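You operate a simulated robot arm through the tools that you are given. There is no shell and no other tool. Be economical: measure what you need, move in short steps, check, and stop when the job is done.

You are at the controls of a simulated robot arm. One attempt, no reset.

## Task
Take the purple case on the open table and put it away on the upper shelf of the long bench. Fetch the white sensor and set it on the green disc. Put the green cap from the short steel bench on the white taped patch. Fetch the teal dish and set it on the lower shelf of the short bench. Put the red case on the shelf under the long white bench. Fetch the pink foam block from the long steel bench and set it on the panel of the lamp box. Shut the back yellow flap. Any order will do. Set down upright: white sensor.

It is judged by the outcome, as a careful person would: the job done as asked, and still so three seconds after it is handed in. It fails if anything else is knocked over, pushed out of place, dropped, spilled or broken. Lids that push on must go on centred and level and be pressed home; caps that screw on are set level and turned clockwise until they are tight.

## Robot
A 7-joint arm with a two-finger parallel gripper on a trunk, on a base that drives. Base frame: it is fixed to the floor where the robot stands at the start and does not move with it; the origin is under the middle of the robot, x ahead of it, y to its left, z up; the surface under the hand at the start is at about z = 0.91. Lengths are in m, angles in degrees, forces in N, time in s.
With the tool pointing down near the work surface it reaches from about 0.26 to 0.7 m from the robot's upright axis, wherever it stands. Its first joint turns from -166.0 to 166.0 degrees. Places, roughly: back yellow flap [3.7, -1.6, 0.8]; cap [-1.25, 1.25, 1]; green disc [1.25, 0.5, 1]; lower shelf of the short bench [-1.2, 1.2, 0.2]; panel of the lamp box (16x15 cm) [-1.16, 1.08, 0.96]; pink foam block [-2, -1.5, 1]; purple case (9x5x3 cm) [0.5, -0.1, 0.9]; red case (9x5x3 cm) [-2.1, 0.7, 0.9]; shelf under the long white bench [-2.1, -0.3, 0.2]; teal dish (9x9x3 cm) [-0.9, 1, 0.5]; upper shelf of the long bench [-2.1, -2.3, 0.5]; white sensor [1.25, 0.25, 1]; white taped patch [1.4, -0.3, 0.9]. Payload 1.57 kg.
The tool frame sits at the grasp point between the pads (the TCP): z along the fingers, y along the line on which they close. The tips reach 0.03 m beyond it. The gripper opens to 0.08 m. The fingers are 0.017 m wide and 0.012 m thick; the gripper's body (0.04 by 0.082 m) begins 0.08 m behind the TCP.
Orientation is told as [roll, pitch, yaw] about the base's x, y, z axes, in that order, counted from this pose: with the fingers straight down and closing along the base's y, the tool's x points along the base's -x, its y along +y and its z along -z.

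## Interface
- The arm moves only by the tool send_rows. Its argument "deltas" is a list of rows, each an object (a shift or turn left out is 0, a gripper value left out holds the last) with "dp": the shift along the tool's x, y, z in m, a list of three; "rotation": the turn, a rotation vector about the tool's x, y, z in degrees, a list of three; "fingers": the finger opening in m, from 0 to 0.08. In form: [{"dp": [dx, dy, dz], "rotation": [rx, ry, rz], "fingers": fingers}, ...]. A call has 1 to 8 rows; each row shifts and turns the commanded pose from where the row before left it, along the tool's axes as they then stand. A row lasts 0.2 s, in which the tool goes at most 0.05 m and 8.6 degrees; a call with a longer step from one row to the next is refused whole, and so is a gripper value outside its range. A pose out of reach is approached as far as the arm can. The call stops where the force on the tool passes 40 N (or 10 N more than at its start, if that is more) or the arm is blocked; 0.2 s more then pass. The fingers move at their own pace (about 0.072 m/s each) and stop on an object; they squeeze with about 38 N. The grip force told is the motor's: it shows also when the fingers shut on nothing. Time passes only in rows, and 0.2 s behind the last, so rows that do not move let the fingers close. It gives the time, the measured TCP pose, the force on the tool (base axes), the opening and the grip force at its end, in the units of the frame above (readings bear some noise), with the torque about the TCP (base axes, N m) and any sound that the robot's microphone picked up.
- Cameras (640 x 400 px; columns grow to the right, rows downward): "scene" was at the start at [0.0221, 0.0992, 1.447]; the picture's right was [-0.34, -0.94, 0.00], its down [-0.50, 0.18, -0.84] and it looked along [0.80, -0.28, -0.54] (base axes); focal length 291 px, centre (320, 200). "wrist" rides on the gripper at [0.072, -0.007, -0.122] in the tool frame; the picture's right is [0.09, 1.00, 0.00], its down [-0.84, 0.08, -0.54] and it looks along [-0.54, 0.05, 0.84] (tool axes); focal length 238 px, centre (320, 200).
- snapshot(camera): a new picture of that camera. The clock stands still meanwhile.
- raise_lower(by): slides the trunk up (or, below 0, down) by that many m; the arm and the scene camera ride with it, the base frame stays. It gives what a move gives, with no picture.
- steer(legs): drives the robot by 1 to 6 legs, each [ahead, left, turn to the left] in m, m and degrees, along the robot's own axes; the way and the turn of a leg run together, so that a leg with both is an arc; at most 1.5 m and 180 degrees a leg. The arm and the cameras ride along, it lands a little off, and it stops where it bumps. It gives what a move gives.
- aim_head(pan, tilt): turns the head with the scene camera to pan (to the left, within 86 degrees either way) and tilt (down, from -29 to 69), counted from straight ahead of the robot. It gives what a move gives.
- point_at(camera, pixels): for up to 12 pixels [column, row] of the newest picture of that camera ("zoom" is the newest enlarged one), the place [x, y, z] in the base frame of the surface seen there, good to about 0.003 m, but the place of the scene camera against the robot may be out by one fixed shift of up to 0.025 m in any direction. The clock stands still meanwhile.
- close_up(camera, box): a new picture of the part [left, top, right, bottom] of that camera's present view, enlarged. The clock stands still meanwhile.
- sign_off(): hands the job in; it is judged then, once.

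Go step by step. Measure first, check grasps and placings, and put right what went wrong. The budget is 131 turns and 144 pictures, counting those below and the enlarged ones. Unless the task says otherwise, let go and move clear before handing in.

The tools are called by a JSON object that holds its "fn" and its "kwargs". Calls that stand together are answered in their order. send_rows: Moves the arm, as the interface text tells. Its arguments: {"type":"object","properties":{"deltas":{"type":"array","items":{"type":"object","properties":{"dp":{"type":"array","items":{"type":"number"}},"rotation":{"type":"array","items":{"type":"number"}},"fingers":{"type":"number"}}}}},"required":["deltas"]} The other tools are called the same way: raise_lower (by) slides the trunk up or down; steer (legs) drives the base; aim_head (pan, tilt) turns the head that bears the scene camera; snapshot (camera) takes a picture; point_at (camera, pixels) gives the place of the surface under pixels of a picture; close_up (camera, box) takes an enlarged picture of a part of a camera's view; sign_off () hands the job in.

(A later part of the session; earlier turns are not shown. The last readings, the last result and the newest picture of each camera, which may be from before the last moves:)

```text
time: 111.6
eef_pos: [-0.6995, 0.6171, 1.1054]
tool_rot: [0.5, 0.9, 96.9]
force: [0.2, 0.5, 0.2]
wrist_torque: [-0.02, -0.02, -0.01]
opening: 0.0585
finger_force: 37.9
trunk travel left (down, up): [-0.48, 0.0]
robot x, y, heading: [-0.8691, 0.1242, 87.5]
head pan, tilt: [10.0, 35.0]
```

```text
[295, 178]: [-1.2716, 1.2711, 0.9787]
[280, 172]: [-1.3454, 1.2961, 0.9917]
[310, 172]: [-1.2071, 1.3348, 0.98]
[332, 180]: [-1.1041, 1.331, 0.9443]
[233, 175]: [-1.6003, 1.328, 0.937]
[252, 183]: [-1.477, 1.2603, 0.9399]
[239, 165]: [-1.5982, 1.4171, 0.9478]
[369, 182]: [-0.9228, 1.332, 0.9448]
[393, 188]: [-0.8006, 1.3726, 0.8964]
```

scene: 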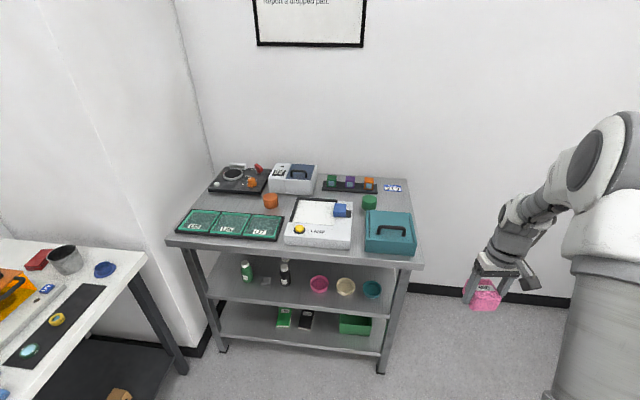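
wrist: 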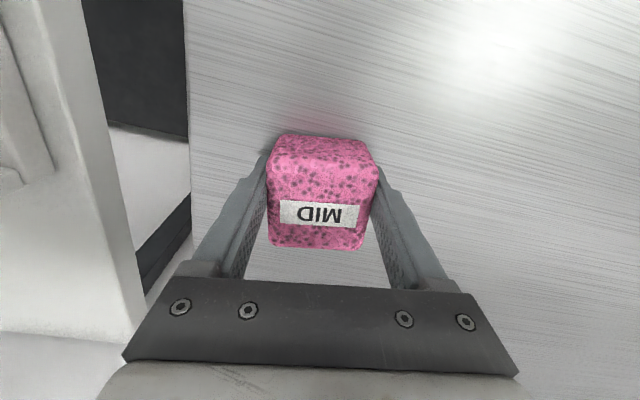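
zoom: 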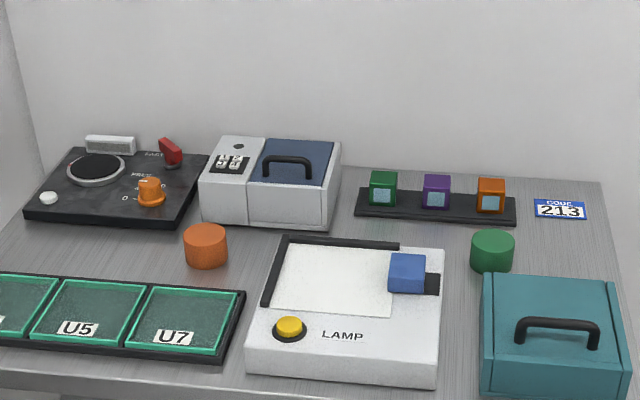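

The box at (-1.27,1.27) is a lock box with number dials, and a "CODE 213" card lies by it; I'll inspect that closely after placing the pink block. First I drive to the bench and move the tool over the lamp panel.

{"fn": "steer", "kwargs": {"legs": [[0, 0.34, 2.7], [0.36, 0, 0]]}}

{"fn": "snapshot", "kwargs": {"camera": "wrist"}}

```text
time: 117.3
eef_pos: [-1.0696, 0.9934, 1.106]
tool_rot: [0.5, 1.0, 99.7]
force: [0.0, 0.3, -0.1]
wrist_torque: [0.0, 0.0, 0.0]
opening: 0.0587
finger_force: 37.9
trunk travel left (down, up): [-0.48, 0.0]
robot x, y, heading: [-1.214, 0.4959, 90.2]
head pan, tilt: [10.0, 35.0]
```

```text
111 pictures are left
```

wrist: 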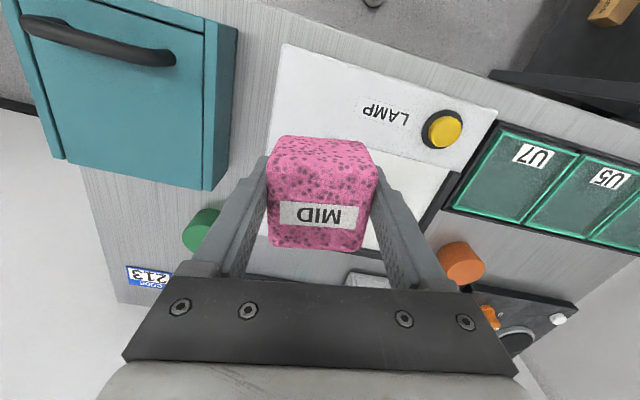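

I'll measure the panel around the held block.

{"fn": "point_at", "kwargs": {"camera": "wrist", "pixels": [[440, 172], [390, 160], [425, 210], [445, 195], [300, 100], [442, 130], [368, 245], [455, 160]]}}

{"fn": "close_up", "kwargs": {"camera": "scene", "box": [220, 180, 420, 305]}}

```text
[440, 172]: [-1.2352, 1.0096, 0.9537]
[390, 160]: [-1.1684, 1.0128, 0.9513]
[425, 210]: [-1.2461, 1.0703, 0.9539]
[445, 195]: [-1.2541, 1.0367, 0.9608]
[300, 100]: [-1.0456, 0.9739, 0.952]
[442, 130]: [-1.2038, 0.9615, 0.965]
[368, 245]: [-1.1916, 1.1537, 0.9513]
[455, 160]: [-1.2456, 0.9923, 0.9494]
```

```text
3.20 times, centred on (320, 242) of scene
```

zoom: 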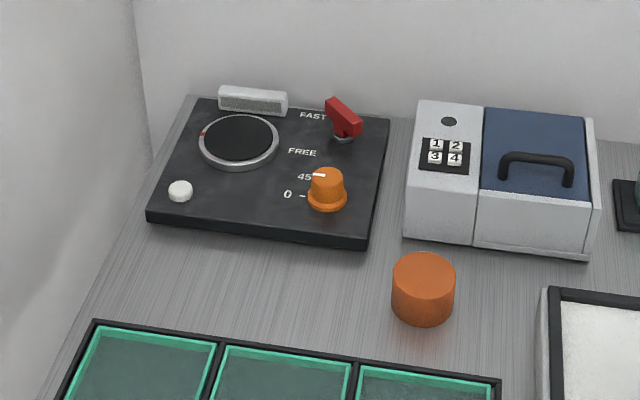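

The lock box has a keypad 1-4, so the code 2-1-3 opens it. Panel surface is z≈0.952. I move the pink block to (-1.15,1.06) and lower it.

{"fn": "send_rows", "kwargs": {"deltas": [{"dp": [-0.0265, 0.0225, 0]}, {"dp": [-0.0265, 0.0225, 0]}, {"dp": [-0.0265, 0.0226, 0]}, {"dp": [0, 0, 0.045]}, {"dp": [0, 0, 0.045]}, {"dp": [0, 0, 0.022]}, {"dp": [0, 0, 0]}]}}

{"fn": "snapshot", "kwargs": {"camera": "wrist"}}

```text
time: 118.9
eef_pos: [-1.1515, 1.0591, 0.9921]
tool_rot: [0.4, 1.1, 99.8]
force: [0.2, 1.4, 0.1]
wrist_torque: [0.03, 0.03, -0.01]
opening: 0.0588
finger_force: 38.0
trunk travel left (down, up): [-0.48, 0.0]
robot x, y, heading: [-1.2158, 0.4948, 90.0]
head pan, tilt: [10.0, 35.0]
```

```text
109 pictures are left
```

wrist: 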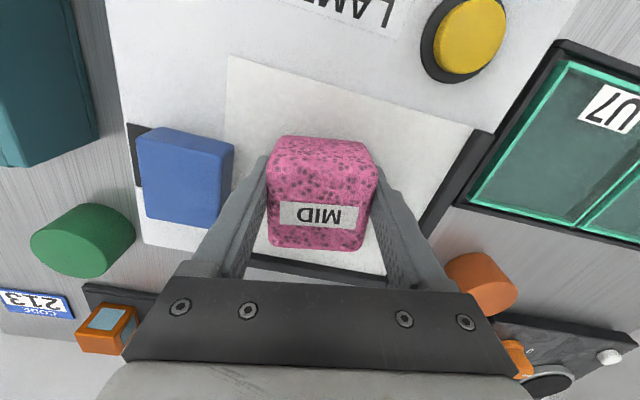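

The block is centred on the white panel. I lower the last few mm, release and rise.

{"fn": "send_rows", "kwargs": {"deltas": [{"dp": [0, 0, 0.004]}, {"dp": [0, 0, 0]}, {"fingers": 0.074}, {"dp": [0, 0, 0]}, {"dp": [0, 0, -0.04]}, {"dp": [0, 0, -0.045]}, {"dp": [0, 0, -0.045]}, {"dp": [0, 0, 0]}]}}

{"fn": "snapshot", "kwargs": {"camera": "wrist"}}

```text
time: 120.7
eef_pos: [-1.1512, 1.0599, 1.1166]
tool_rot: [0.5, 1.0, 99.8]
force: [-0.2, 1.0, 0.0]
wrist_torque: [0.02, 0.01, 0.02]
opening: 0.0741
finger_force: 0.1
trunk travel left (down, up): [-0.48, 0.0]
robot x, y, heading: [-1.2145, 0.4931, 90.2]
head pan, tilt: [10.0, 35.0]
```

```text
108 pictures are left
```

wrist: 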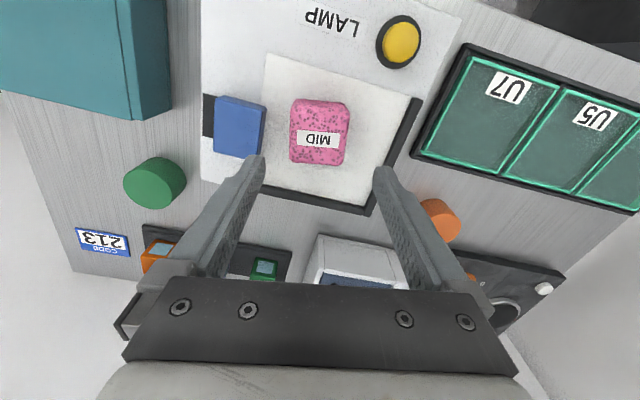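

Pink block sits flat on the panel (320,130). Now the lock box: I move closer and left, tilt the tool forward and look at the keypad.

{"fn": "steer", "kwargs": {"legs": [[0, 0.1, 0], [0.07, 0, 0]]}}

{"fn": "send_rows", "kwargs": {"deltas": [{"rotation": [0, 0, 8], "dp": [0, 0, -0.02]}, {"rotation": [0, -8, 1.7]}, {"rotation": [0, -8, 0]}, {"rotation": [0, -8, 0]}, {"rotation": [0, -6, 0]}, {"dp": [0, 0, 0], "fingers": 0}, {"dp": [0, 0, 0]}]}}

{"fn": "snapshot", "kwargs": {"camera": "wrist"}}

```text
time: 122.8
eef_pos: [-1.2529, 1.1289, 1.1168]
tool_rot: [0.5, 1.1, 100.0]
force: [0.4, 0.0, 0.0]
wrist_torque: [0.0, 0.01, 0.01]
opening: 0.0739
finger_force: 0.1
trunk travel left (down, up): [-0.48, 0.0]
robot x, y, heading: [-1.316, 0.5649, 90.6]
head pan, tilt: [10.0, 35.0]
```

```text
time: 124.4
eef_pos: [-1.253, 1.1287, 1.1382]
tool_rot: [0.5, -28.9, 90.0]
force: [0.3, 0.4, 0.1]
wrist_torque: [0.03, 0.0, 0.0]
opening: 0.0
finger_force: 5.5
trunk travel left (down, up): [-0.48, 0.0]
robot x, y, heading: [-1.3188, 0.5621, 90.3]
head pan, tilt: [10.0, 35.0]
```

```text
107 pictures are left
```

wrist: 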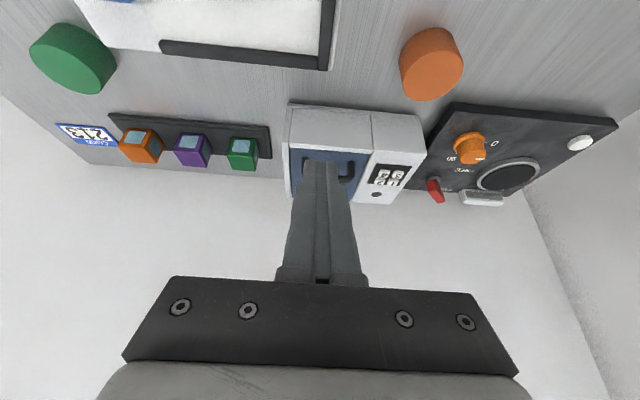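

{"fn": "close_up", "kwargs": {"camera": "wrist", "box": [280, 95, 440, 210]}}

```text
3.48 times, centred on (360, 152) of wrist
```

zoom: 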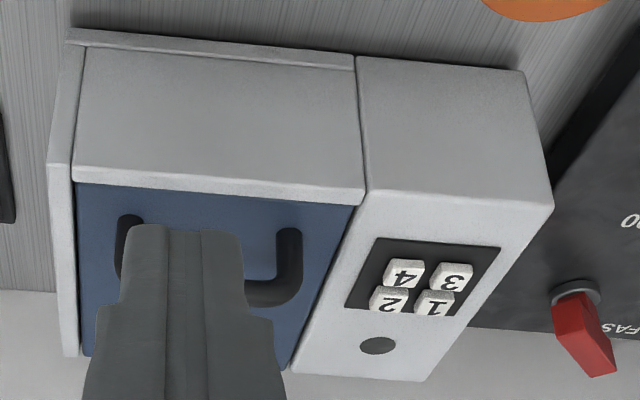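

{"fn": "point_at", "kwargs": {"camera": "zoom", "pixels": [[406, 276], [450, 279], [389, 301], [433, 304], [378, 346], [128, 225], [290, 240], [265, 290], [360, 195], [365, 60], [480, 250], [75, 180]]}}

```text
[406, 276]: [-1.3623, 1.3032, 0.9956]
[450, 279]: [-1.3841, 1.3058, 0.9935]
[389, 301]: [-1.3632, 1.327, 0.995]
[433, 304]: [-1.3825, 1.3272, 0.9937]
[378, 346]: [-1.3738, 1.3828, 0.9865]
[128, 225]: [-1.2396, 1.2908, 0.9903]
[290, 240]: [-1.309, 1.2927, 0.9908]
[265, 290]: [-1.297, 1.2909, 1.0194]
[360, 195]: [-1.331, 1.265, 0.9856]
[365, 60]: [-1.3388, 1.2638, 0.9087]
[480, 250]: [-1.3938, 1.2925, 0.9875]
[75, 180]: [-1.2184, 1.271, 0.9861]
```

Keypad read: 1 at (-1.3825,1.327), 2 at (-1.363,1.327), 3 at (-1.384,1.306), 4 at (-1.362,1.303), tops at z≈0.995. I hover over "2".

{"fn": "send_rows", "kwargs": {"deltas": [{"dp": [-0.034, 0.0214, 0.0188]}, {"dp": [-0.034, 0.0214, 0.0188]}, {"dp": [-0.034, 0.0214, 0.0188]}, {"dp": [-0.034, 0.0214, 0.0188]}, {"dp": [-0.034, 0.0214, 0.0188]}, {"dp": [0.017, 0, 0.0306]}, {"dp": [0.017, 0, 0.0306]}, {"dp": [0, 0, 0]}]}}

{"fn": "close_up", "kwargs": {"camera": "wrist", "box": [240, 60, 400, 175]}}

```text
time: 126.2
eef_pos: [-1.3618, 1.3204, 1.0669]
tool_rot: [0.5, -28.8, 90.0]
force: [-0.8, -0.5, -0.7]
wrist_torque: [0.0, 0.01, 0.03]
opening: 0.0
finger_force: 21.4
trunk travel left (down, up): [-0.48, 0.0]
robot x, y, heading: [-1.3158, 0.559, 90.5]
head pan, tilt: [10.0, 35.0]
```

```text
3.48 times, centred on (320, 118) of wrist
```

zoom: 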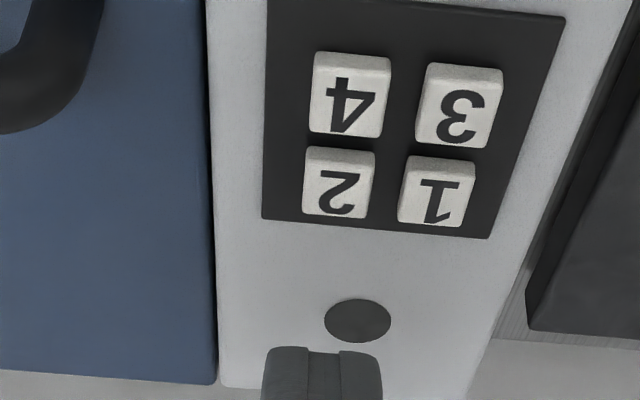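

{"fn": "point_at", "kwargs": {"camera": "zoom", "pixels": [[345, 94], [460, 105], [338, 182], [438, 190], [280, 200], [357, 320]]}}

```text
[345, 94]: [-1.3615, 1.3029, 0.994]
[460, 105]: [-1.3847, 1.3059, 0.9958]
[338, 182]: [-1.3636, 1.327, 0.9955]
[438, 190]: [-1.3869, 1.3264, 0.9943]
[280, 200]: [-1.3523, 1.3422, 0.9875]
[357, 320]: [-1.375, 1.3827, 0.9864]
```

Readings agree. I press "2": straight down to about 5 mm below its top, then up.

{"fn": "send_rows", "kwargs": {"deltas": [{"dp": [0.0146, 0, 0.0263]}, {"dp": [0.0035, 0, 0.0097]}, {"dp": [0.0029, 0, 0.0053]}, {"dp": [0, 0, 0]}]}}

{"fn": "close_up", "kwargs": {"camera": "wrist", "box": [240, 60, 400, 175]}}

```text
time: 127.2
eef_pos: [-1.3615, 1.3233, 1.0235]
tool_rot: [0.5, -28.9, 89.9]
force: [-0.2, 0.6, 3.2]
wrist_torque: [0.06, -0.01, -0.01]
opening: 0.0002
finger_force: 21.3
trunk travel left (down, up): [-0.48, 0.0]
robot x, y, heading: [-1.3172, 0.558, 90.5]
head pan, tilt: [10.0, 35.0]
heard: click
```

```text
3.48 times, centred on (320, 118) of wrist
```

zoom: 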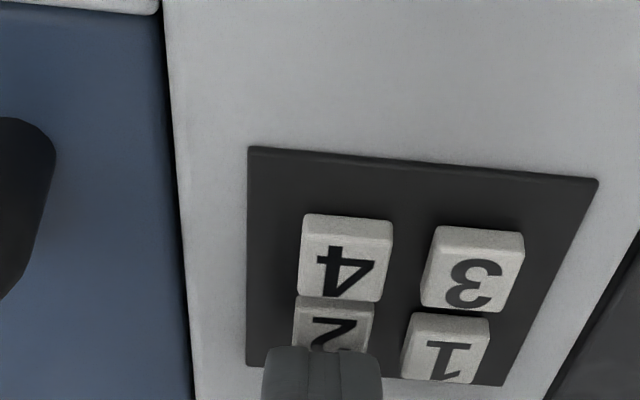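

Heard a click: "2" is in. Now up, across, and press "1".

{"fn": "send_rows", "kwargs": {"deltas": [{"dp": [-0.0146, 0, -0.0263]}, {"dp": [0, 0.027, 0]}, {"dp": [0.0121, 0, 0.0219]}, {"dp": [0.0029, 0, 0.0053]}, {"dp": [0, 0, 0]}]}}

{"fn": "send_rows", "kwargs": {"deltas": [{"dp": [-0.0146, 0, -0.0263]}, {"dp": [0.0228, 0, -0.0126]}, {"dp": [0.0121, 0, 0.0219]}, {"dp": [0.0029, 0, 0.0053]}, {"dp": [0, 0, 0]}]}}

{"fn": "snapshot", "kwargs": {"camera": "wrist"}}

```text
time: 128.4
eef_pos: [-1.3896, 1.3229, 1.0226]
tool_rot: [0.5, -29.0, 90.0]
force: [-0.2, 0.1, 2.1]
wrist_torque: [0.02, 0.02, -0.03]
opening: 0.0
finger_force: 21.6
trunk travel left (down, up): [-0.48, 0.0]
robot x, y, heading: [-1.315, 0.5613, 90.3]
head pan, tilt: [10.0, 35.0]
heard: click
```

```text
time: 129.6
eef_pos: [-1.388, 1.2994, 1.0205]
tool_rot: [0.5, -29.0, 90.0]
force: [0.8, -0.5, 5.8]
wrist_torque: [0.05, -0.01, -0.04]
opening: 0.0002
finger_force: 21.3
trunk travel left (down, up): [-0.48, 0.0]
robot x, y, heading: [-1.315, 0.5625, 90.4]
head pan, tilt: [10.0, 35.0]
heard: click
```

```text
103 pictures are left
```

wrist: 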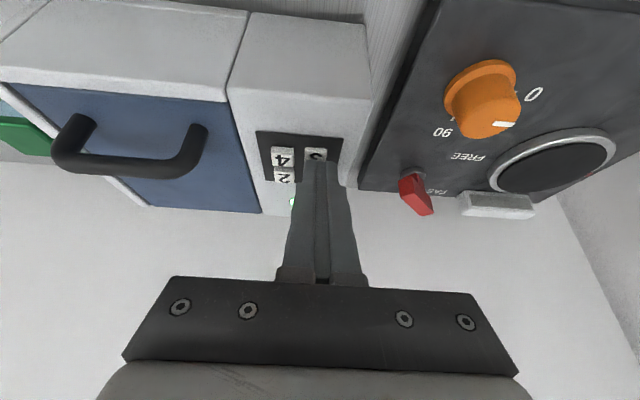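

Three clicks, and a green light shows at (293,200). I rise and look at the lid and lamp.

{"fn": "send_rows", "kwargs": {"deltas": [{"dp": [-0.0194, 0, -0.035]}, {"dp": [-0.0194, 0, -0.035]}, {"dp": [0.035, -0.03, -0.0194]}, {"dp": [0.035, -0.03, -0.0194]}, {"dp": [0, -0.03, 0], "fingers": 0.05}, {"dp": [0, 0, 0]}]}}

{"fn": "close_up", "kwargs": {"camera": "wrist", "box": [220, 60, 420, 185]}}

{"fn": "close_up", "kwargs": {"camera": "scene", "box": [320, 120, 480, 220]}}

```text
time: 131.0
eef_pos: [-1.2982, 1.218, 1.1002]
tool_rot: [0.6, -28.9, 90.0]
force: [-0.1, 0.1, -0.8]
wrist_torque: [0.01, 0.0, -0.01]
opening: 0.0499
finger_force: 0.1
trunk travel left (down, up): [-0.48, 0.0]
robot x, y, heading: [-1.3153, 0.5597, 90.4]
head pan, tilt: [10.0, 35.0]
```

```text
3.20 times, centred on (320, 122) of wrist
```

zoom: 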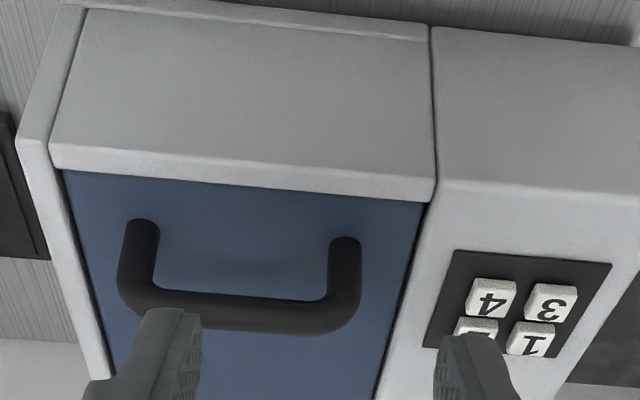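

```text
4.00 times, centred on (400, 170) of scene
```

zoom: 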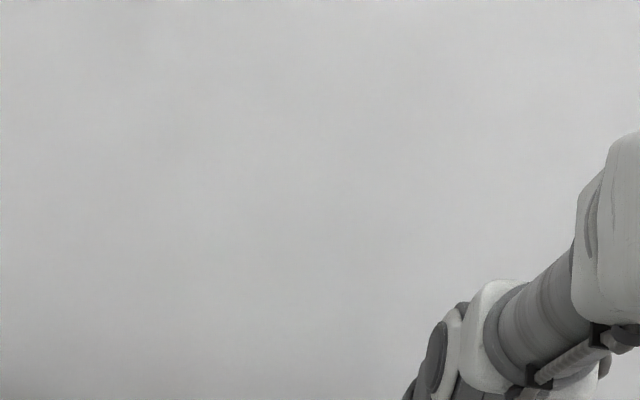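

The lid has a handle bar along x near its front edge. I'll measure the bar and the lid's extent.

{"fn": "point_at", "kwargs": {"camera": "wrist", "pixels": [[300, 157], [310, 158], [265, 132], [327, 137], [290, 125], [272, 150], [335, 178], [270, 192], [355, 155]]}}

{"fn": "snapshot", "kwargs": {"camera": "wrist"}}

```text
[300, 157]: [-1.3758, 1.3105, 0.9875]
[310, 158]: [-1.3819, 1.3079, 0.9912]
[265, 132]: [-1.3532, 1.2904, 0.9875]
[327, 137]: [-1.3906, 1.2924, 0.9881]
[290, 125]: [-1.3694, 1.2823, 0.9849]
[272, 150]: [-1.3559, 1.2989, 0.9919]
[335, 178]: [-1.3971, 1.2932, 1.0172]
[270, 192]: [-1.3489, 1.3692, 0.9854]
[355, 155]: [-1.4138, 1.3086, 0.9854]
```

```text
100 pictures are left
```

wrist: 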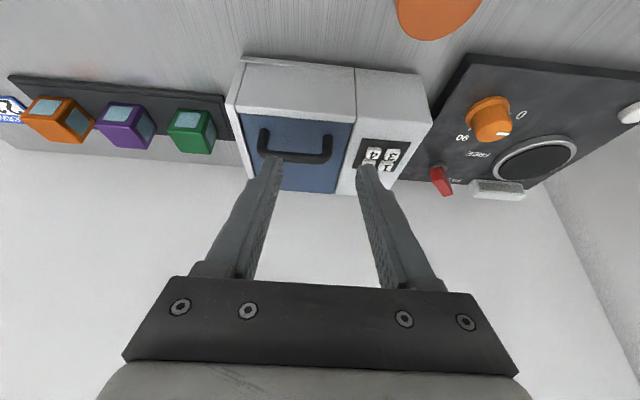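

{"fn": "point_at", "kwargs": {"camera": "wrist", "pixels": [[300, 157], [315, 158], [290, 155], [263, 133], [327, 142], [290, 130], [283, 188], [325, 188], [250, 112], [354, 122], [243, 165], [330, 170]]}}

{"fn": "close_up", "kwargs": {"camera": "wrist", "box": [230, 50, 440, 200]}}

```text
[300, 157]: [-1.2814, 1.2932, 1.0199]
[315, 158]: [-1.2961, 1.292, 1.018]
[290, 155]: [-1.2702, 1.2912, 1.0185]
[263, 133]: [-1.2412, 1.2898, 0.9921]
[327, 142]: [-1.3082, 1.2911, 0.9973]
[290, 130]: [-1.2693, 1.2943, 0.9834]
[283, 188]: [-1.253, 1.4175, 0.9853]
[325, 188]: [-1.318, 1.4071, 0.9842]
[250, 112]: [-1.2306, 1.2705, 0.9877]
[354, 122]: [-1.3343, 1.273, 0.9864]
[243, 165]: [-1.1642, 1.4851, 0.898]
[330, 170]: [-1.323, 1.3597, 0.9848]
```

```text
2.67 times, centred on (335, 125) of wrist
```

zoom: 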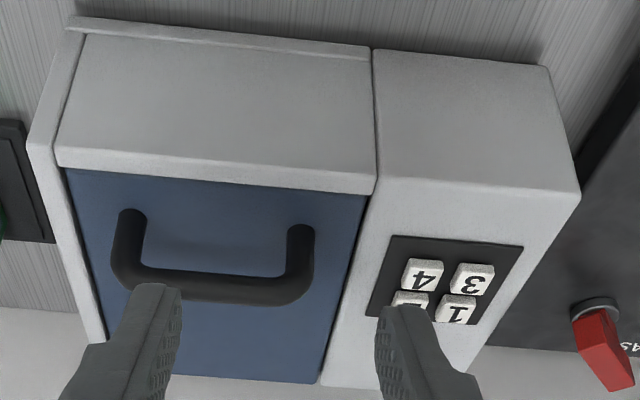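

The lid spans y 1.273–1.42 with the bar at y≈1.292, z≈1.0135, so it's hinged at the back. I turn the tool so the fingers close across the bar, leaning forward 20°.

{"fn": "send_rows", "kwargs": {"deltas": [{"rotation": [0, 7.25, 0]}, {"rotation": [0, 7.25, 0]}, {"rotation": [0, 7.25, 0]}, {"rotation": [0, 7.25, 0]}, {"rotation": [0, 0, 8.5]}, {"rotation": [0, 0, 8.5]}, {"rotation": [0, 0, 8.5]}, {"rotation": [0, 0, 8.5]}]}}

{"fn": "send_rows", "kwargs": {"deltas": [{"rotation": [0, 0, 8.5]}, {"rotation": [0, 0, 8.5]}, {"rotation": [0, 0, 8.5]}, {"rotation": [0, 0, 8.5]}, {"rotation": [0, 0, 8.5]}, {"rotation": [0, 0, 8.5]}, {"rotation": [0, 0, 5]}, {"dp": [0, 0, 0]}]}}

{"fn": "send_rows", "kwargs": {"deltas": [{"rotation": [-6.7, 0, 0]}, {"rotation": [-6.7, 0, 0]}, {"rotation": [-6.7, 0, 0], "fingers": 0.036}, {"dp": [0, 0, 0]}]}}

{"fn": "snapshot", "kwargs": {"camera": "wrist"}}

```text
time: 132.8
eef_pos: [-1.2986, 1.218, 1.0997]
tool_rot: [0.3, 0.4, 55.9]
force: [-0.3, -0.7, 0.4]
wrist_torque: [-0.03, 0.01, -0.02]
opening: 0.0499
finger_force: 0.0
trunk travel left (down, up): [-0.48, 0.0]
robot x, y, heading: [-1.3182, 0.5631, 90.1]
head pan, tilt: [10.0, 35.0]
```

```text
time: 134.6
eef_pos: [-1.2986, 1.2186, 1.1002]
tool_rot: [-0.1, 0.4, 0.1]
force: [0.9, 0.4, 0.7]
wrist_torque: [0.01, -0.03, 0.0]
opening: 0.0501
finger_force: 0.1
trunk travel left (down, up): [-0.48, 0.0]
robot x, y, heading: [-1.3154, 0.5606, 90.2]
head pan, tilt: [10.0, 35.0]
```

```text
time: 135.6
eef_pos: [-1.2986, 1.2187, 1.1006]
tool_rot: [20.0, 0.4, 0.2]
force: [0.7, -0.5, 0.9]
wrist_torque: [0.02, 0.01, -0.02]
opening: 0.036
finger_force: 0.0
trunk travel left (down, up): [-0.48, 0.0]
robot x, y, heading: [-1.3181, 0.5631, 90.3]
head pan, tilt: [10.0, 35.0]
```

```text
98 pictures are left
```

wrist: 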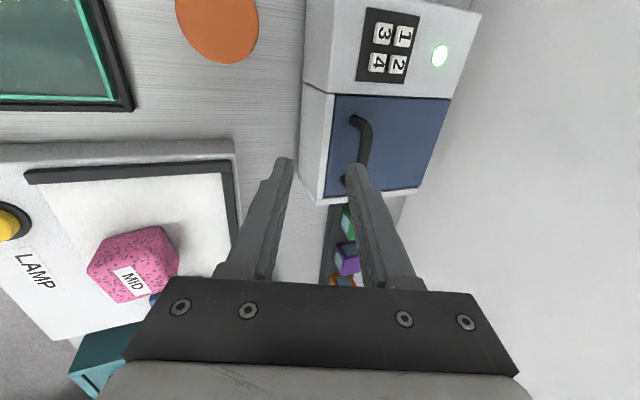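

LED is green. I move over the bar and down so the fingers straddle it, then close.

{"fn": "send_rows", "kwargs": {"deltas": [{"dp": [-0.0118, 0.0324, 0.0118]}, {"dp": [-0.0118, 0.0324, 0.0118], "fingers": 0.034}, {"dp": [0, -0.0137, 0.0376]}, {"dp": [0, -0.0075, 0.0207]}, {"dp": [0, -0.0024, 0.0066]}, {"dp": [0, 0, 0]}]}}

{"fn": "snapshot", "kwargs": {"camera": "wrist"}}

```text
time: 137.0
eef_pos: [-1.2741, 1.2868, 1.0319]
tool_rot: [20.0, 0.4, 0.0]
force: [0.4, 0.4, -0.2]
wrist_torque: [0.03, 0.0, -0.01]
opening: 0.0337
finger_force: 0.1
trunk travel left (down, up): [-0.48, 0.0]
robot x, y, heading: [-1.3144, 0.5636, 90.7]
head pan, tilt: [10.0, 35.0]
```

```text
97 pictures are left
```

wrist: 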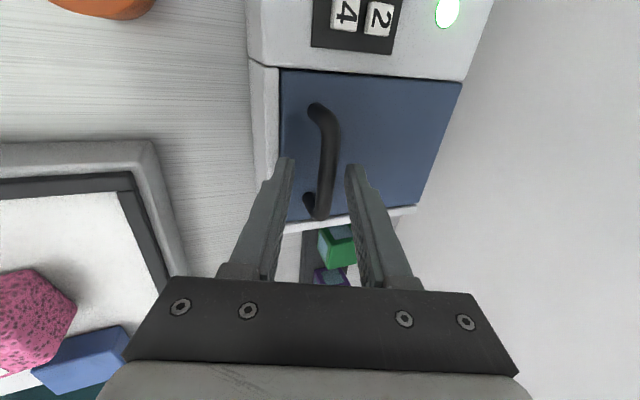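

The bar (320,170) is between the fingers. I close and check.

{"fn": "send_rows", "kwargs": {"deltas": [{"dp": [0, -0.0007, 0.0019]}, {"fingers": 0}, {"dp": [0, 0, 0]}, {"dp": [0, 0, 0]}]}}

```text
time: 138.0
eef_pos: [-1.274, 1.2904, 1.0313]
tool_rot: [20.3, 0.4, 0.1]
force: [0.7, 22.3, 7.8]
wrist_torque: [0.45, 0.16, -0.19]
opening: 0.0119
finger_force: 29.5
trunk travel left (down, up): [-0.48, 0.0]
robot x, y, heading: [-1.3146, 0.5598, 90.5]
head pan, tilt: [10.0, 35.0]
```

The bar is gripped (opening 0.012). I lift it along the arc round the back hinge, about 30° first.

{"fn": "send_rows", "kwargs": {"deltas": [{"dp": [0, 0.0036, 0.0003]}, {"dp": [0, 0.011, -0.0131]}, {"dp": [0, 0.011, -0.0131]}, {"dp": [0, 0.014, -0.0098]}, {"dp": [0, 0.014, -0.0098]}, {"dp": [0, 0, 0]}]}}

{"fn": "snapshot", "kwargs": {"camera": "wrist"}}

```text
time: 139.4
eef_pos: [-1.2741, 1.3223, 1.0886]
tool_rot: [20.1, 0.4, 0.2]
force: [-0.2, 0.1, -0.6]
wrist_torque: [0.01, 0.0, 0.01]
opening: 0.0002
finger_force: 21.3
trunk travel left (down, up): [-0.48, 0.0]
robot x, y, heading: [-1.3142, 0.5581, 90.4]
head pan, tilt: [10.0, 35.0]
```

```text
96 pictures are left
```

wrist: 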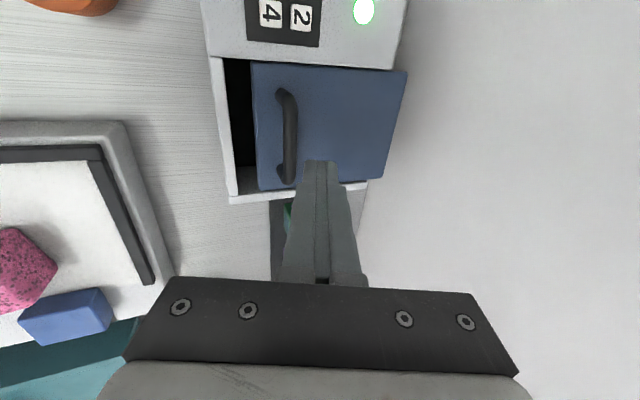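

The lid is a slider: it has moved back about 2 cm, exposing a gap at the front. I'll measure the bar and push it backwards instead.

{"fn": "point_at", "kwargs": {"camera": "wrist", "pixels": [[290, 140], [285, 98], [287, 175], [242, 120], [254, 120], [222, 120], [395, 110], [330, 120]]}}

{"fn": "close_up", "kwargs": {"camera": "wrist", "box": [190, 20, 430, 220]}}

```text
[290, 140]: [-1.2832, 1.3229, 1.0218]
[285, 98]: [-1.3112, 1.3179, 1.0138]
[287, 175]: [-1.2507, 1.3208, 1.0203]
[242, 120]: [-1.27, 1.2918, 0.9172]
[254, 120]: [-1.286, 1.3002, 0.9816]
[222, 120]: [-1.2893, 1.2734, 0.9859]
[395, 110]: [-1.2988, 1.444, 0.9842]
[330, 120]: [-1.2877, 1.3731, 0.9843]
```

```text
2.00 times, centred on (310, 120) of wrist
```

zoom: 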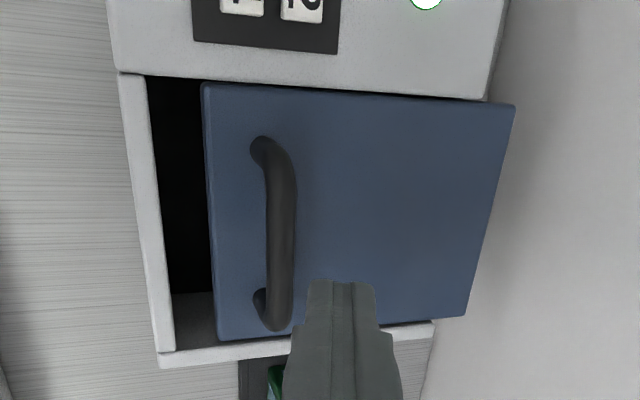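

Bar centre is now y≈1.32. I come down in front of it with closed fingers and push back gently.

{"fn": "send_rows", "kwargs": {"deltas": [{"dp": [0, -0.0376, -0.0137]}, {"dp": [0, -0.0103, 0.0282]}, {"dp": [0, -0.0103, 0.0282]}, {"dp": [0, 0.0188, 0.0068]}, {"dp": [0, 0.0188, 0.0068]}, {"dp": [0, 0.0141, 0.0051]}, {"dp": [0, 0, 0]}]}}

{"fn": "snapshot", "kwargs": {"camera": "wrist"}}

```text
time: 141.0
eef_pos: [-1.2758, 1.3371, 1.0299]
tool_rot: [20.0, 0.3, 0.2]
force: [0.1, -0.1, -0.1]
wrist_torque: [-0.01, 0.0, -0.01]
opening: 0.0002
finger_force: 21.6
trunk travel left (down, up): [-0.48, 0.0]
robot x, y, heading: [-1.3153, 0.5591, 90.4]
head pan, tilt: [10.0, 35.0]
```

```text
94 pictures are left
```

wrist: 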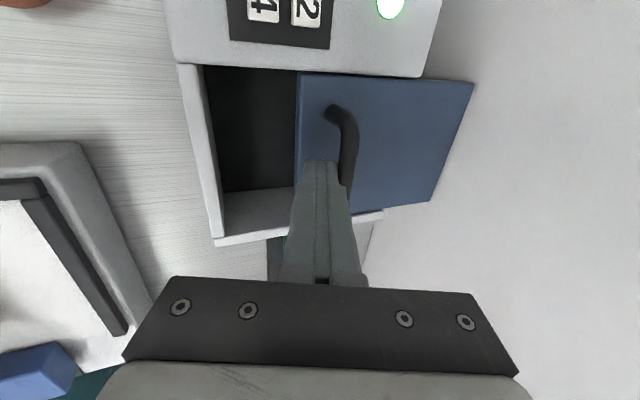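

It slides freely; the opening is now ~6 cm. I push further.

{"fn": "send_rows", "kwargs": {"deltas": [{"dp": [0, 0.0188, 0.0068]}, {"dp": [0, 0.0141, 0.0051]}, {"dp": [0, 0.0094, 0.0034]}, {"dp": [0, 0.0094, 0.0034]}, {"dp": [0, 0, 0]}]}}

{"fn": "snapshot", "kwargs": {"camera": "wrist"}}

```text
time: 141.4
eef_pos: [-1.2737, 1.3472, 1.0289]
tool_rot: [18.9, 0.5, 0.2]
force: [1.6, -6.8, 1.0]
wrist_torque: [-0.06, -0.01, -0.03]
opening: 0.0
finger_force: 21.4
trunk travel left (down, up): [-0.48, 0.0]
robot x, y, heading: [-1.3172, 0.5625, 90.6]
head pan, tilt: [10.0, 35.0]
stopped in row 1: the force on the tool passed its limit at 57 N (the readings are from after the stop); the commanded pose is now the measured one
```

```text
93 pictures are left
```

wrist: 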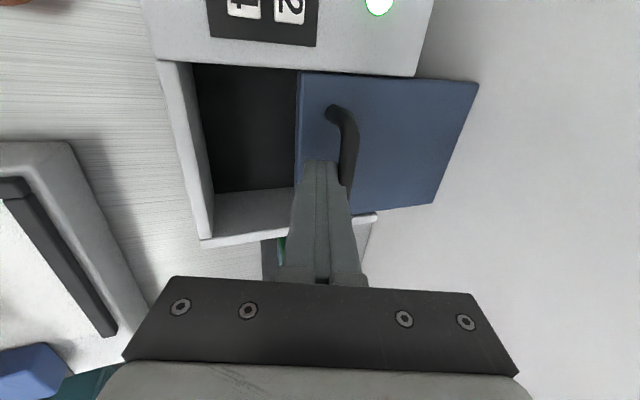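

End stop reached; the opening is ~7 cm. I back off, rise and look inside.

{"fn": "send_rows", "kwargs": {"deltas": [{"dp": [0, -0.0094, -0.0034]}, {"dp": [0, 0.0154, -0.0423]}, {"dp": [0, 0.0154, -0.0423]}, {"dp": [0, -0.04, -0.0146]}, {"dp": [0, -0.04, -0.0146]}, {"dp": [0, -0.02, -0.007]}, {"dp": [0, 0, 0]}]}}

{"fn": "close_up", "kwargs": {"camera": "wrist", "box": [220, 0, 540, 200]}}

```text
time: 143.0
eef_pos: [-1.2725, 1.2339, 1.1196]
tool_rot: [19.2, 0.6, 0.3]
force: [-0.6, 0.3, 1.1]
wrist_torque: [-0.02, -0.01, 0.0]
opening: 0.0
finger_force: 21.3
trunk travel left (down, up): [-0.48, 0.0]
robot x, y, heading: [-1.3145, 0.562, 90.3]
head pan, tilt: [10.0, 35.0]
```

```text
2.00 times, centred on (380, 100) of wrist
```

zoom: 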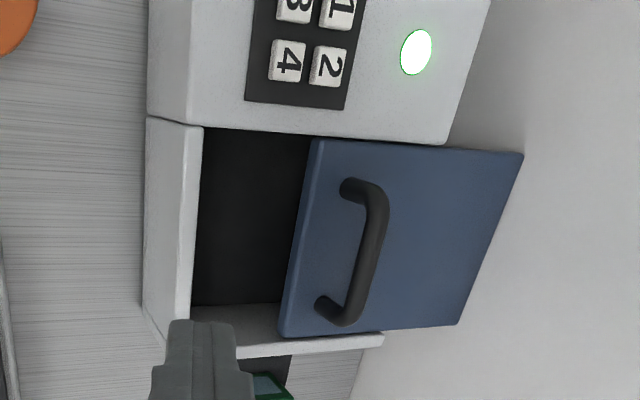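

I'll look inside from the scene camera, which is higher.

{"fn": "aim_head", "kwargs": {"pan": 5, "tilt": 45}}

{"fn": "snapshot", "kwargs": {"camera": "scene"}}

```text
time: 143.7
eef_pos: [-1.2738, 1.2345, 1.1193]
tool_rot: [19.0, 0.5, 0.2]
force: [0.8, 0.0, 0.6]
wrist_torque: [0.0, -0.03, 0.0]
opening: 0.0
finger_force: 21.5
trunk travel left (down, up): [-0.48, 0.0]
robot x, y, heading: [-1.3154, 0.5662, 90.3]
head pan, tilt: [5.0, 45.0]
```

```text
91 pictures are left
```

scene: 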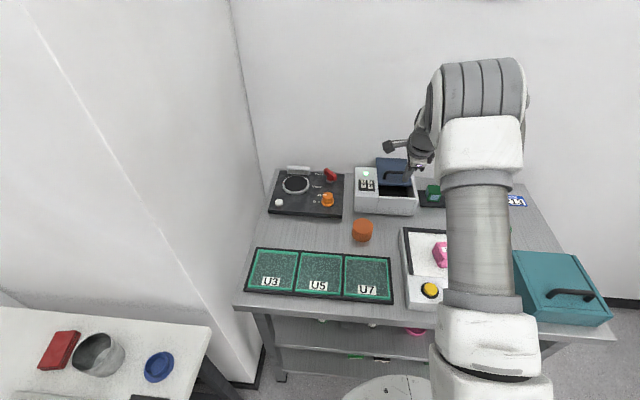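

{"fn": "close_up", "kwargs": {"camera": "scene", "box": [340, 150, 440, 220]}}

```text
5.71 times, centred on (390, 185) of scene
```

zoom: 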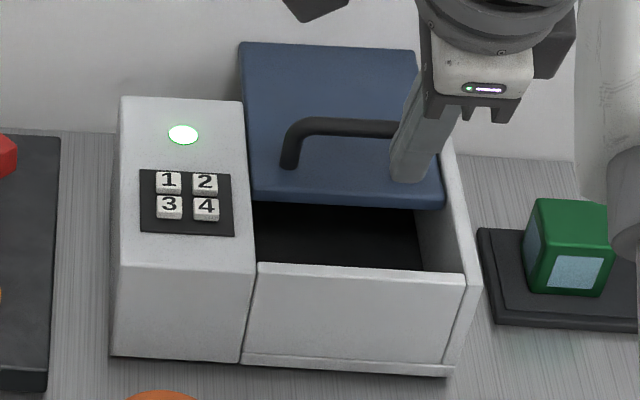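

{"fn": "point_at", "kwargs": {"camera": "zoom", "pixels": [[340, 240], [300, 220], [400, 240], [435, 220], [360, 265], [280, 250], [260, 235], [400, 215]]}}

{"fn": "close_up", "kwargs": {"camera": "scene", "box": [372, 178, 416, 204]}}

```text
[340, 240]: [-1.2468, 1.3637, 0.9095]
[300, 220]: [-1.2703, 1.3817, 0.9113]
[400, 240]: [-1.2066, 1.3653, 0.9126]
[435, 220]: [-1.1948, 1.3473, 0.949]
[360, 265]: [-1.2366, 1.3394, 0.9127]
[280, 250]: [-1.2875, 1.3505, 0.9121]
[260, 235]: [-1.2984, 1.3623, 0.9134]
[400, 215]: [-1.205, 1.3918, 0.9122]
```

```text
14.55 times, centred on (394, 191) of scene
```

zoom: 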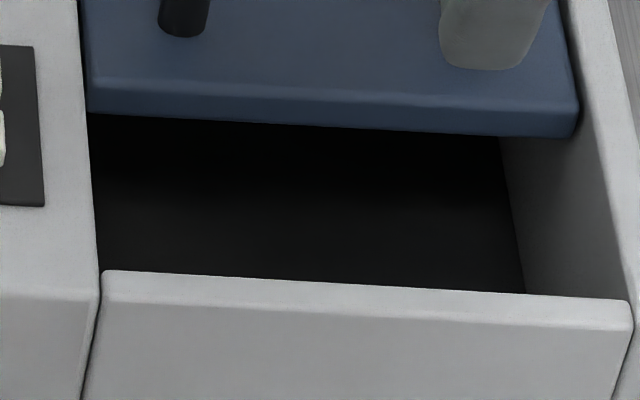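

The scene camera shows the visible floor of the box empty. I'll bring the wrist camera over it to see the hidden part, and the neighbouring green pieces as well.

{"fn": "send_rows", "kwargs": {"deltas": [{"dp": [0.045, 0, 0]}, {"dp": [0.045, 0, 0]}, {"dp": [0.03, 0.02, 0]}, {"rotation": [6, 0, 0], "dp": [0, 0.03, 0]}, {"rotation": [6, 0, 0], "dp": [0, 0.03, 0]}, {"dp": [0, 0, 0]}]}}

{"fn": "snapshot", "kwargs": {"camera": "wrist"}}

{"fn": "close_up", "kwargs": {"camera": "wrist", "box": [240, 60, 430, 180]}}

```text
time: 145.1
eef_pos: [-1.3935, 1.3064, 1.1419]
tool_rot: [7.6, 0.6, 0.2]
force: [0.4, 0.1, 0.8]
wrist_torque: [-0.02, 0.0, -0.02]
opening: 0.0
finger_force: 21.6
trunk travel left (down, up): [-0.48, 0.0]
robot x, y, heading: [-1.3163, 0.5621, 90.4]
head pan, tilt: [5.0, 45.0]
```

```text
88 pictures are left
```

wrist: 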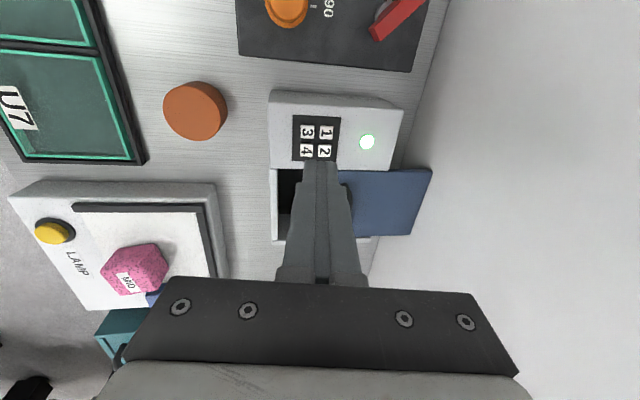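

```text
3.33 times, centred on (335, 120) of wrist
```

zoom: 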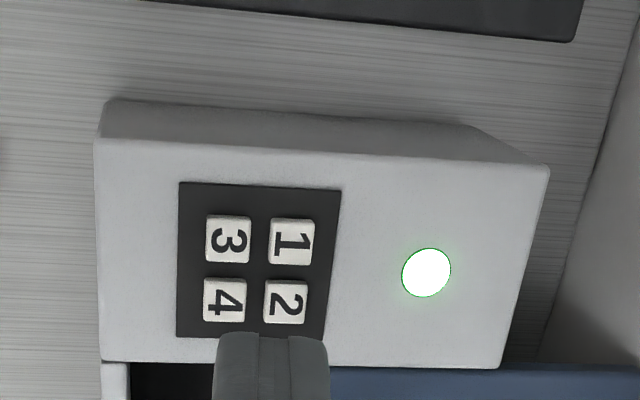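

{"fn": "send_rows", "kwargs": {"deltas": [{"dp": [0.04, -0.03, 0]}, {"dp": [0.03, -0.035, 0]}, {"dp": [0.02, -0.035, 0]}, {"dp": [0, 0, 0]}]}}

{"fn": "close_up", "kwargs": {"camera": "wrist", "box": [300, 60, 540, 210]}}

```text
time: 146.1
eef_pos: [-1.4828, 1.2079, 1.1326]
tool_rot: [7.1, 0.5, 0.1]
force: [0.6, 0.5, 0.0]
wrist_torque: [-0.05, 0.01, 0.01]
opening: 0.0
finger_force: 21.3
trunk travel left (down, up): [-0.48, 0.0]
robot x, y, heading: [-1.3136, 0.5601, 90.4]
head pan, tilt: [5.0, 45.0]
```

```text
2.67 times, centred on (420, 135) of wrist
```

zoom: 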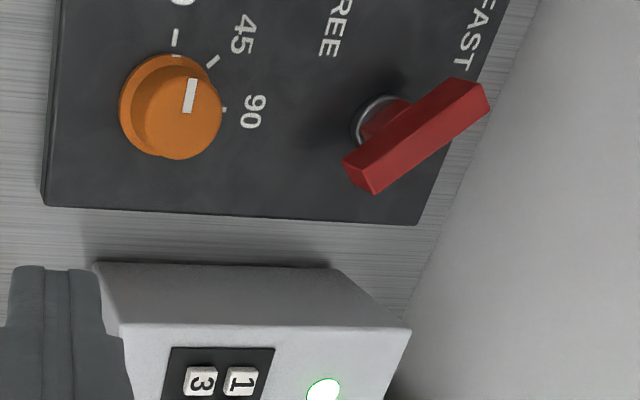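

{"fn": "snapshot", "kwargs": {"camera": "wrist"}}

{"fn": "close_up", "kwargs": {"camera": "wrist", "box": [330, 180, 490, 280]}}

```text
85 pictures are left
```

wrist: 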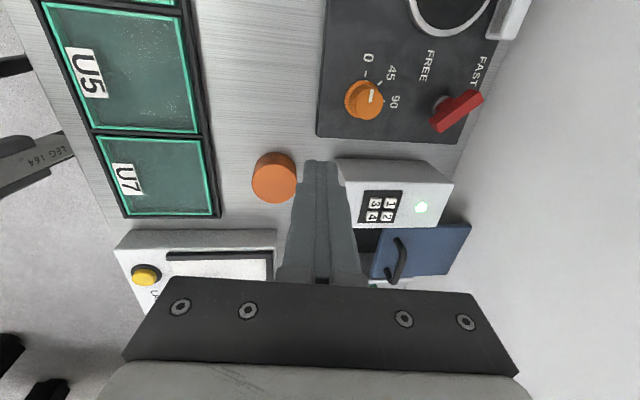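

```text
4.00 times, centred on (410, 230) of wrist
```

zoom: 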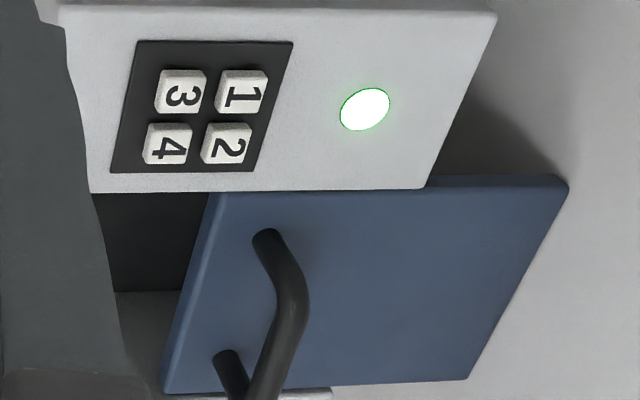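

I'll turn the tool back so the camera looks forward, low in front of the box, to see under the lid.

{"fn": "send_rows", "kwargs": {"deltas": [{"rotation": [7, 0, -8], "dp": [-0.02, -0.03, 0]}, {"rotation": [0, 0, -8.5]}, {"rotation": [0, 0, -8.5]}, {"rotation": [0, 0, -8.5]}, {"rotation": [0, 0, -8.5]}, {"rotation": [0, 0, -8.5]}, {"rotation": [0, 0, -8.5]}, {"rotation": [0, 0, -8.5]}]}}

{"fn": "send_rows", "kwargs": {"deltas": [{"rotation": [0, 0, -8.5]}, {"rotation": [0, 0, -8.5]}, {"rotation": [0, 0, -6]}, {"dp": [0.02, -0.04, 0]}, {"dp": [0.02, -0.04, 0]}, {"dp": [0, -0.03, 0]}, {"dp": [0, 0, 0.045]}, {"dp": [0, 0, 0]}]}}

{"fn": "snapshot", "kwargs": {"camera": "wrist"}}

```text
refused: row 1 steps farther than a row can; nothing moved
```

```text
time: 147.9
eef_pos: [-1.4778, 1.0994, 1.0702]
tool_rot: [6.9, -2.3, 23.1]
force: [0.5, 0.2, 0.3]
wrist_torque: [0.0, 0.04, 0.02]
opening: 0.0
finger_force: 21.5
trunk travel left (down, up): [-0.48, 0.0]
robot x, y, heading: [-1.316, 0.5644, 90.7]
head pan, tilt: [5.0, 45.0]
```

```text
83 pictures are left
```

wrist: 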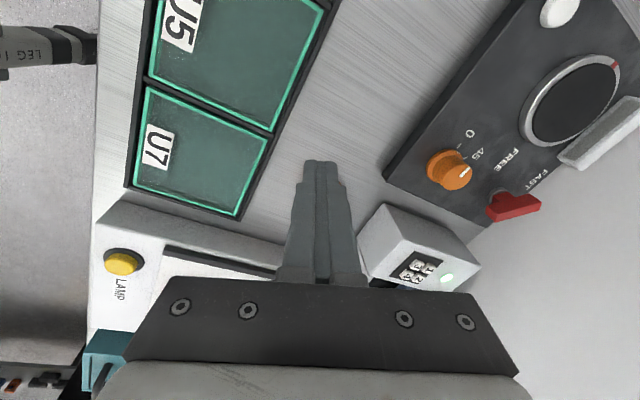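

The first batch was refused, so the pose is intermediate. I finish the turn at a safe height.

{"fn": "send_rows", "kwargs": {"deltas": [{"dp": [0, 0, -0.04]}, {"rotation": [0, 0, -8.4]}, {"rotation": [0, 0, -8.4]}, {"rotation": [0, 0, -8.4]}, {"rotation": [0, 0, -8.4]}, {"rotation": [0, 0, -8.4]}, {"rotation": [0, 0, -8.4]}, {"rotation": [0, 0, -8.4]}]}}

{"fn": "send_rows", "kwargs": {"deltas": [{"rotation": [0, 0, -8.4]}, {"rotation": [0, 7, 0]}, {"dp": [0, -0.045, 0]}, {"dp": [0, -0.045, 0]}, {"dp": [0, -0.045, 0]}, {"dp": [0, 0, 0]}]}}

{"fn": "snapshot", "kwargs": {"camera": "wrist"}}

```text
time: 149.7
eef_pos: [-1.4772, 1.0944, 1.1127]
tool_rot: [1.6, -7.0, 82.1]
force: [0.5, 0.4, 0.1]
wrist_torque: [0.0, 0.02, -0.02]
opening: 0.0
finger_force: 21.3
trunk travel left (down, up): [-0.48, 0.0]
robot x, y, heading: [-1.3145, 0.5614, 90.6]
head pan, tilt: [5.0, 45.0]
```

```text
time: 151.1
eef_pos: [-1.3422, 1.0971, 1.1106]
tool_rot: [0.5, 0.0, 90.3]
force: [-0.1, 0.4, -1.0]
wrist_torque: [-0.02, -0.01, 0.03]
opening: 0.0001
finger_force: 20.7
trunk travel left (down, up): [-0.48, 0.0]
robot x, y, heading: [-1.3161, 0.5581, 90.2]
head pan, tilt: [5.0, 45.0]
```

```text
82 pictures are left
```

wrist: 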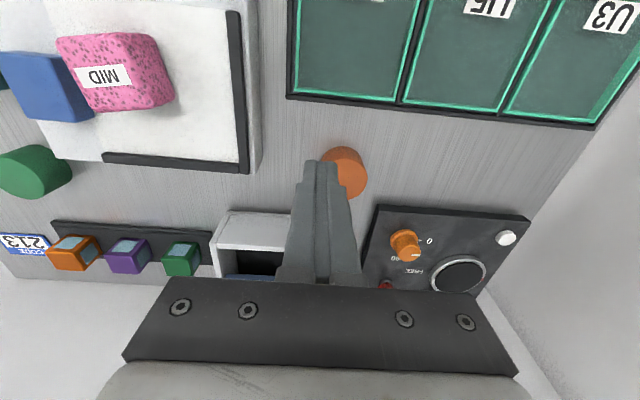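

{"fn": "send_rows", "kwargs": {"deltas": [{"rotation": [0, -8, 0]}, {"rotation": [0, -8, 0]}, {"rotation": [0, -8, 0], "dp": [0, 0.02, 0]}, {"dp": [-0.02, 0, 0.01]}, {"dp": [0, 0, 0]}]}}

{"fn": "snapshot", "kwargs": {"camera": "wrist"}}

{"fn": "close_up", "kwargs": {"camera": "wrist", "box": [200, 110, 330, 190]}}

```text
time: 152.3
eef_pos: [-1.3618, 1.1185, 1.108]
tool_rot: [0.6, -24.1, 90.2]
force: [0.0, 0.5, -0.7]
wrist_torque: [-0.01, 0.02, 0.0]
opening: 0.0
finger_force: 21.2
trunk travel left (down, up): [-0.48, 0.0]
robot x, y, heading: [-1.3175, 0.5599, 90.5]
head pan, tilt: [5.0, 45.0]
```

```text
81 pictures are left
```

wrist: 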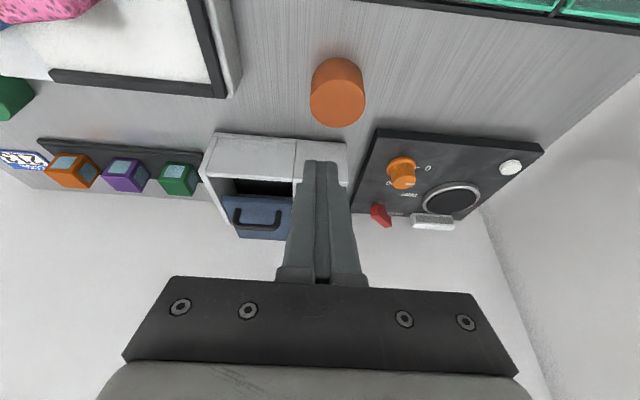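

```text
4.92 times, centred on (265, 150) of wrist
```

zoom: 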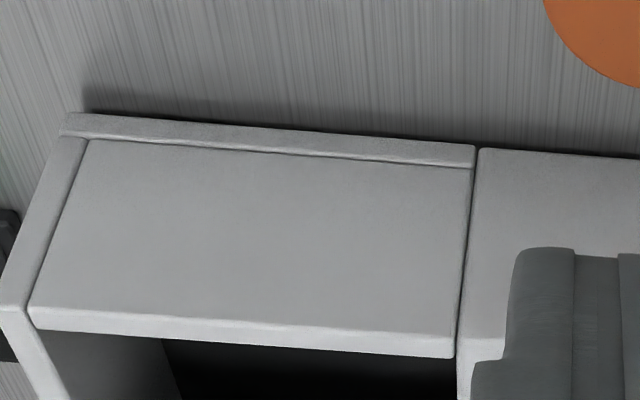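

{"fn": "close_up", "kwargs": {"camera": "wrist", "box": [215, 170, 303, 225]}}

{"fn": "point_at", "kwargs": {"camera": "wrist", "pixels": [[180, 170], [270, 187], [280, 190], [250, 186], [338, 70], [338, 95], [265, 198], [240, 186], [15, 85]]}}

```text
7.27 times, centred on (259, 198) of wrist
```

zoom: 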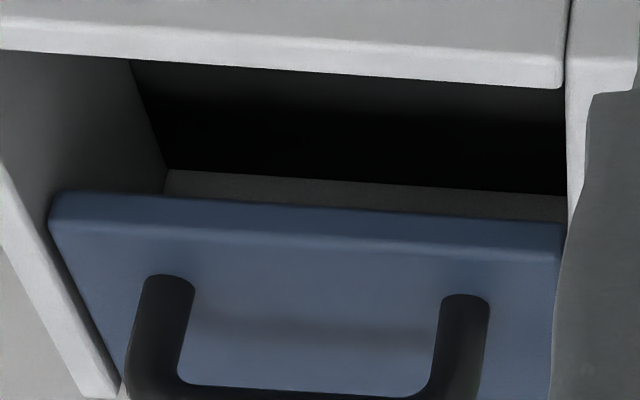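

```text
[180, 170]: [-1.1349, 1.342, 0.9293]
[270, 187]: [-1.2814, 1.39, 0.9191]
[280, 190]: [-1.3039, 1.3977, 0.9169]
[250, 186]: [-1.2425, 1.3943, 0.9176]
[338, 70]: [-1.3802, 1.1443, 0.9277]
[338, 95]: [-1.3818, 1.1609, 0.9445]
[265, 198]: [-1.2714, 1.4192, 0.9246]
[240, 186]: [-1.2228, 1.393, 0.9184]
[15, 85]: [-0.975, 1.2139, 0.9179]
```

The box is truly empty (back wall visible), so the cap isn't there; I'll shut the lid again. First I look closely at the green candidates: the cube at (180,178) and the cylinder at the left.

{"fn": "close_up", "kwargs": {"camera": "wrist", "box": [0, 60, 220, 200]}}

{"fn": "aim_head", "kwargs": {"pan": -30, "tilt": 42}}

{"fn": "snapshot", "kwargs": {"camera": "scene"}}

```text
2.86 times, centred on (110, 130) of wrist
```

zoom: 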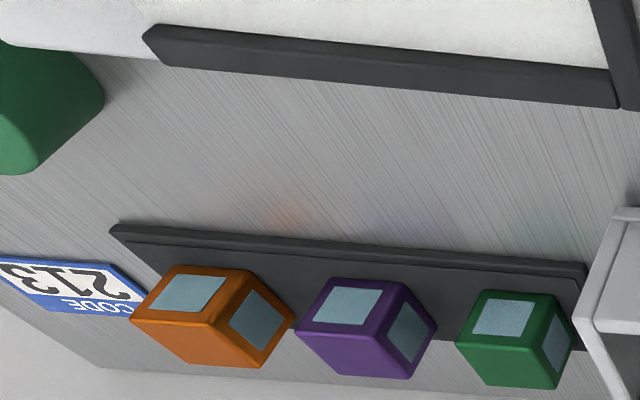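

```text
time: 153.3
eef_pos: [-1.3612, 1.1177, 1.1097]
tool_rot: [0.6, -24.2, 90.2]
force: [0.0, -0.3, 0.2]
wrist_torque: [-0.01, 0.02, 0.02]
opening: 0.0
finger_force: 21.3
trunk travel left (down, up): [-0.48, 0.0]
robot x, y, heading: [-1.318, 0.563, 90.7]
head pan, tilt: [-30.0, 42.0]
```

```text
77 pictures are left
```

scene: 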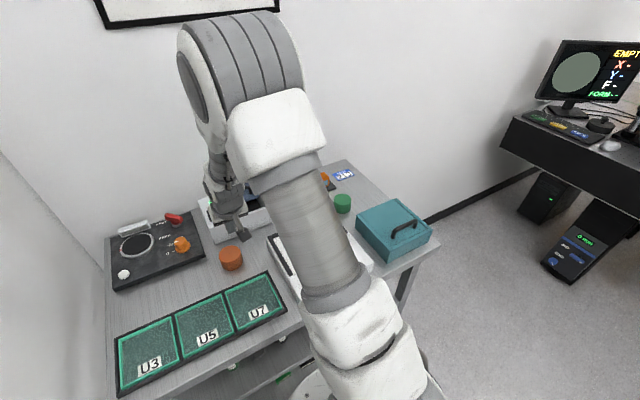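

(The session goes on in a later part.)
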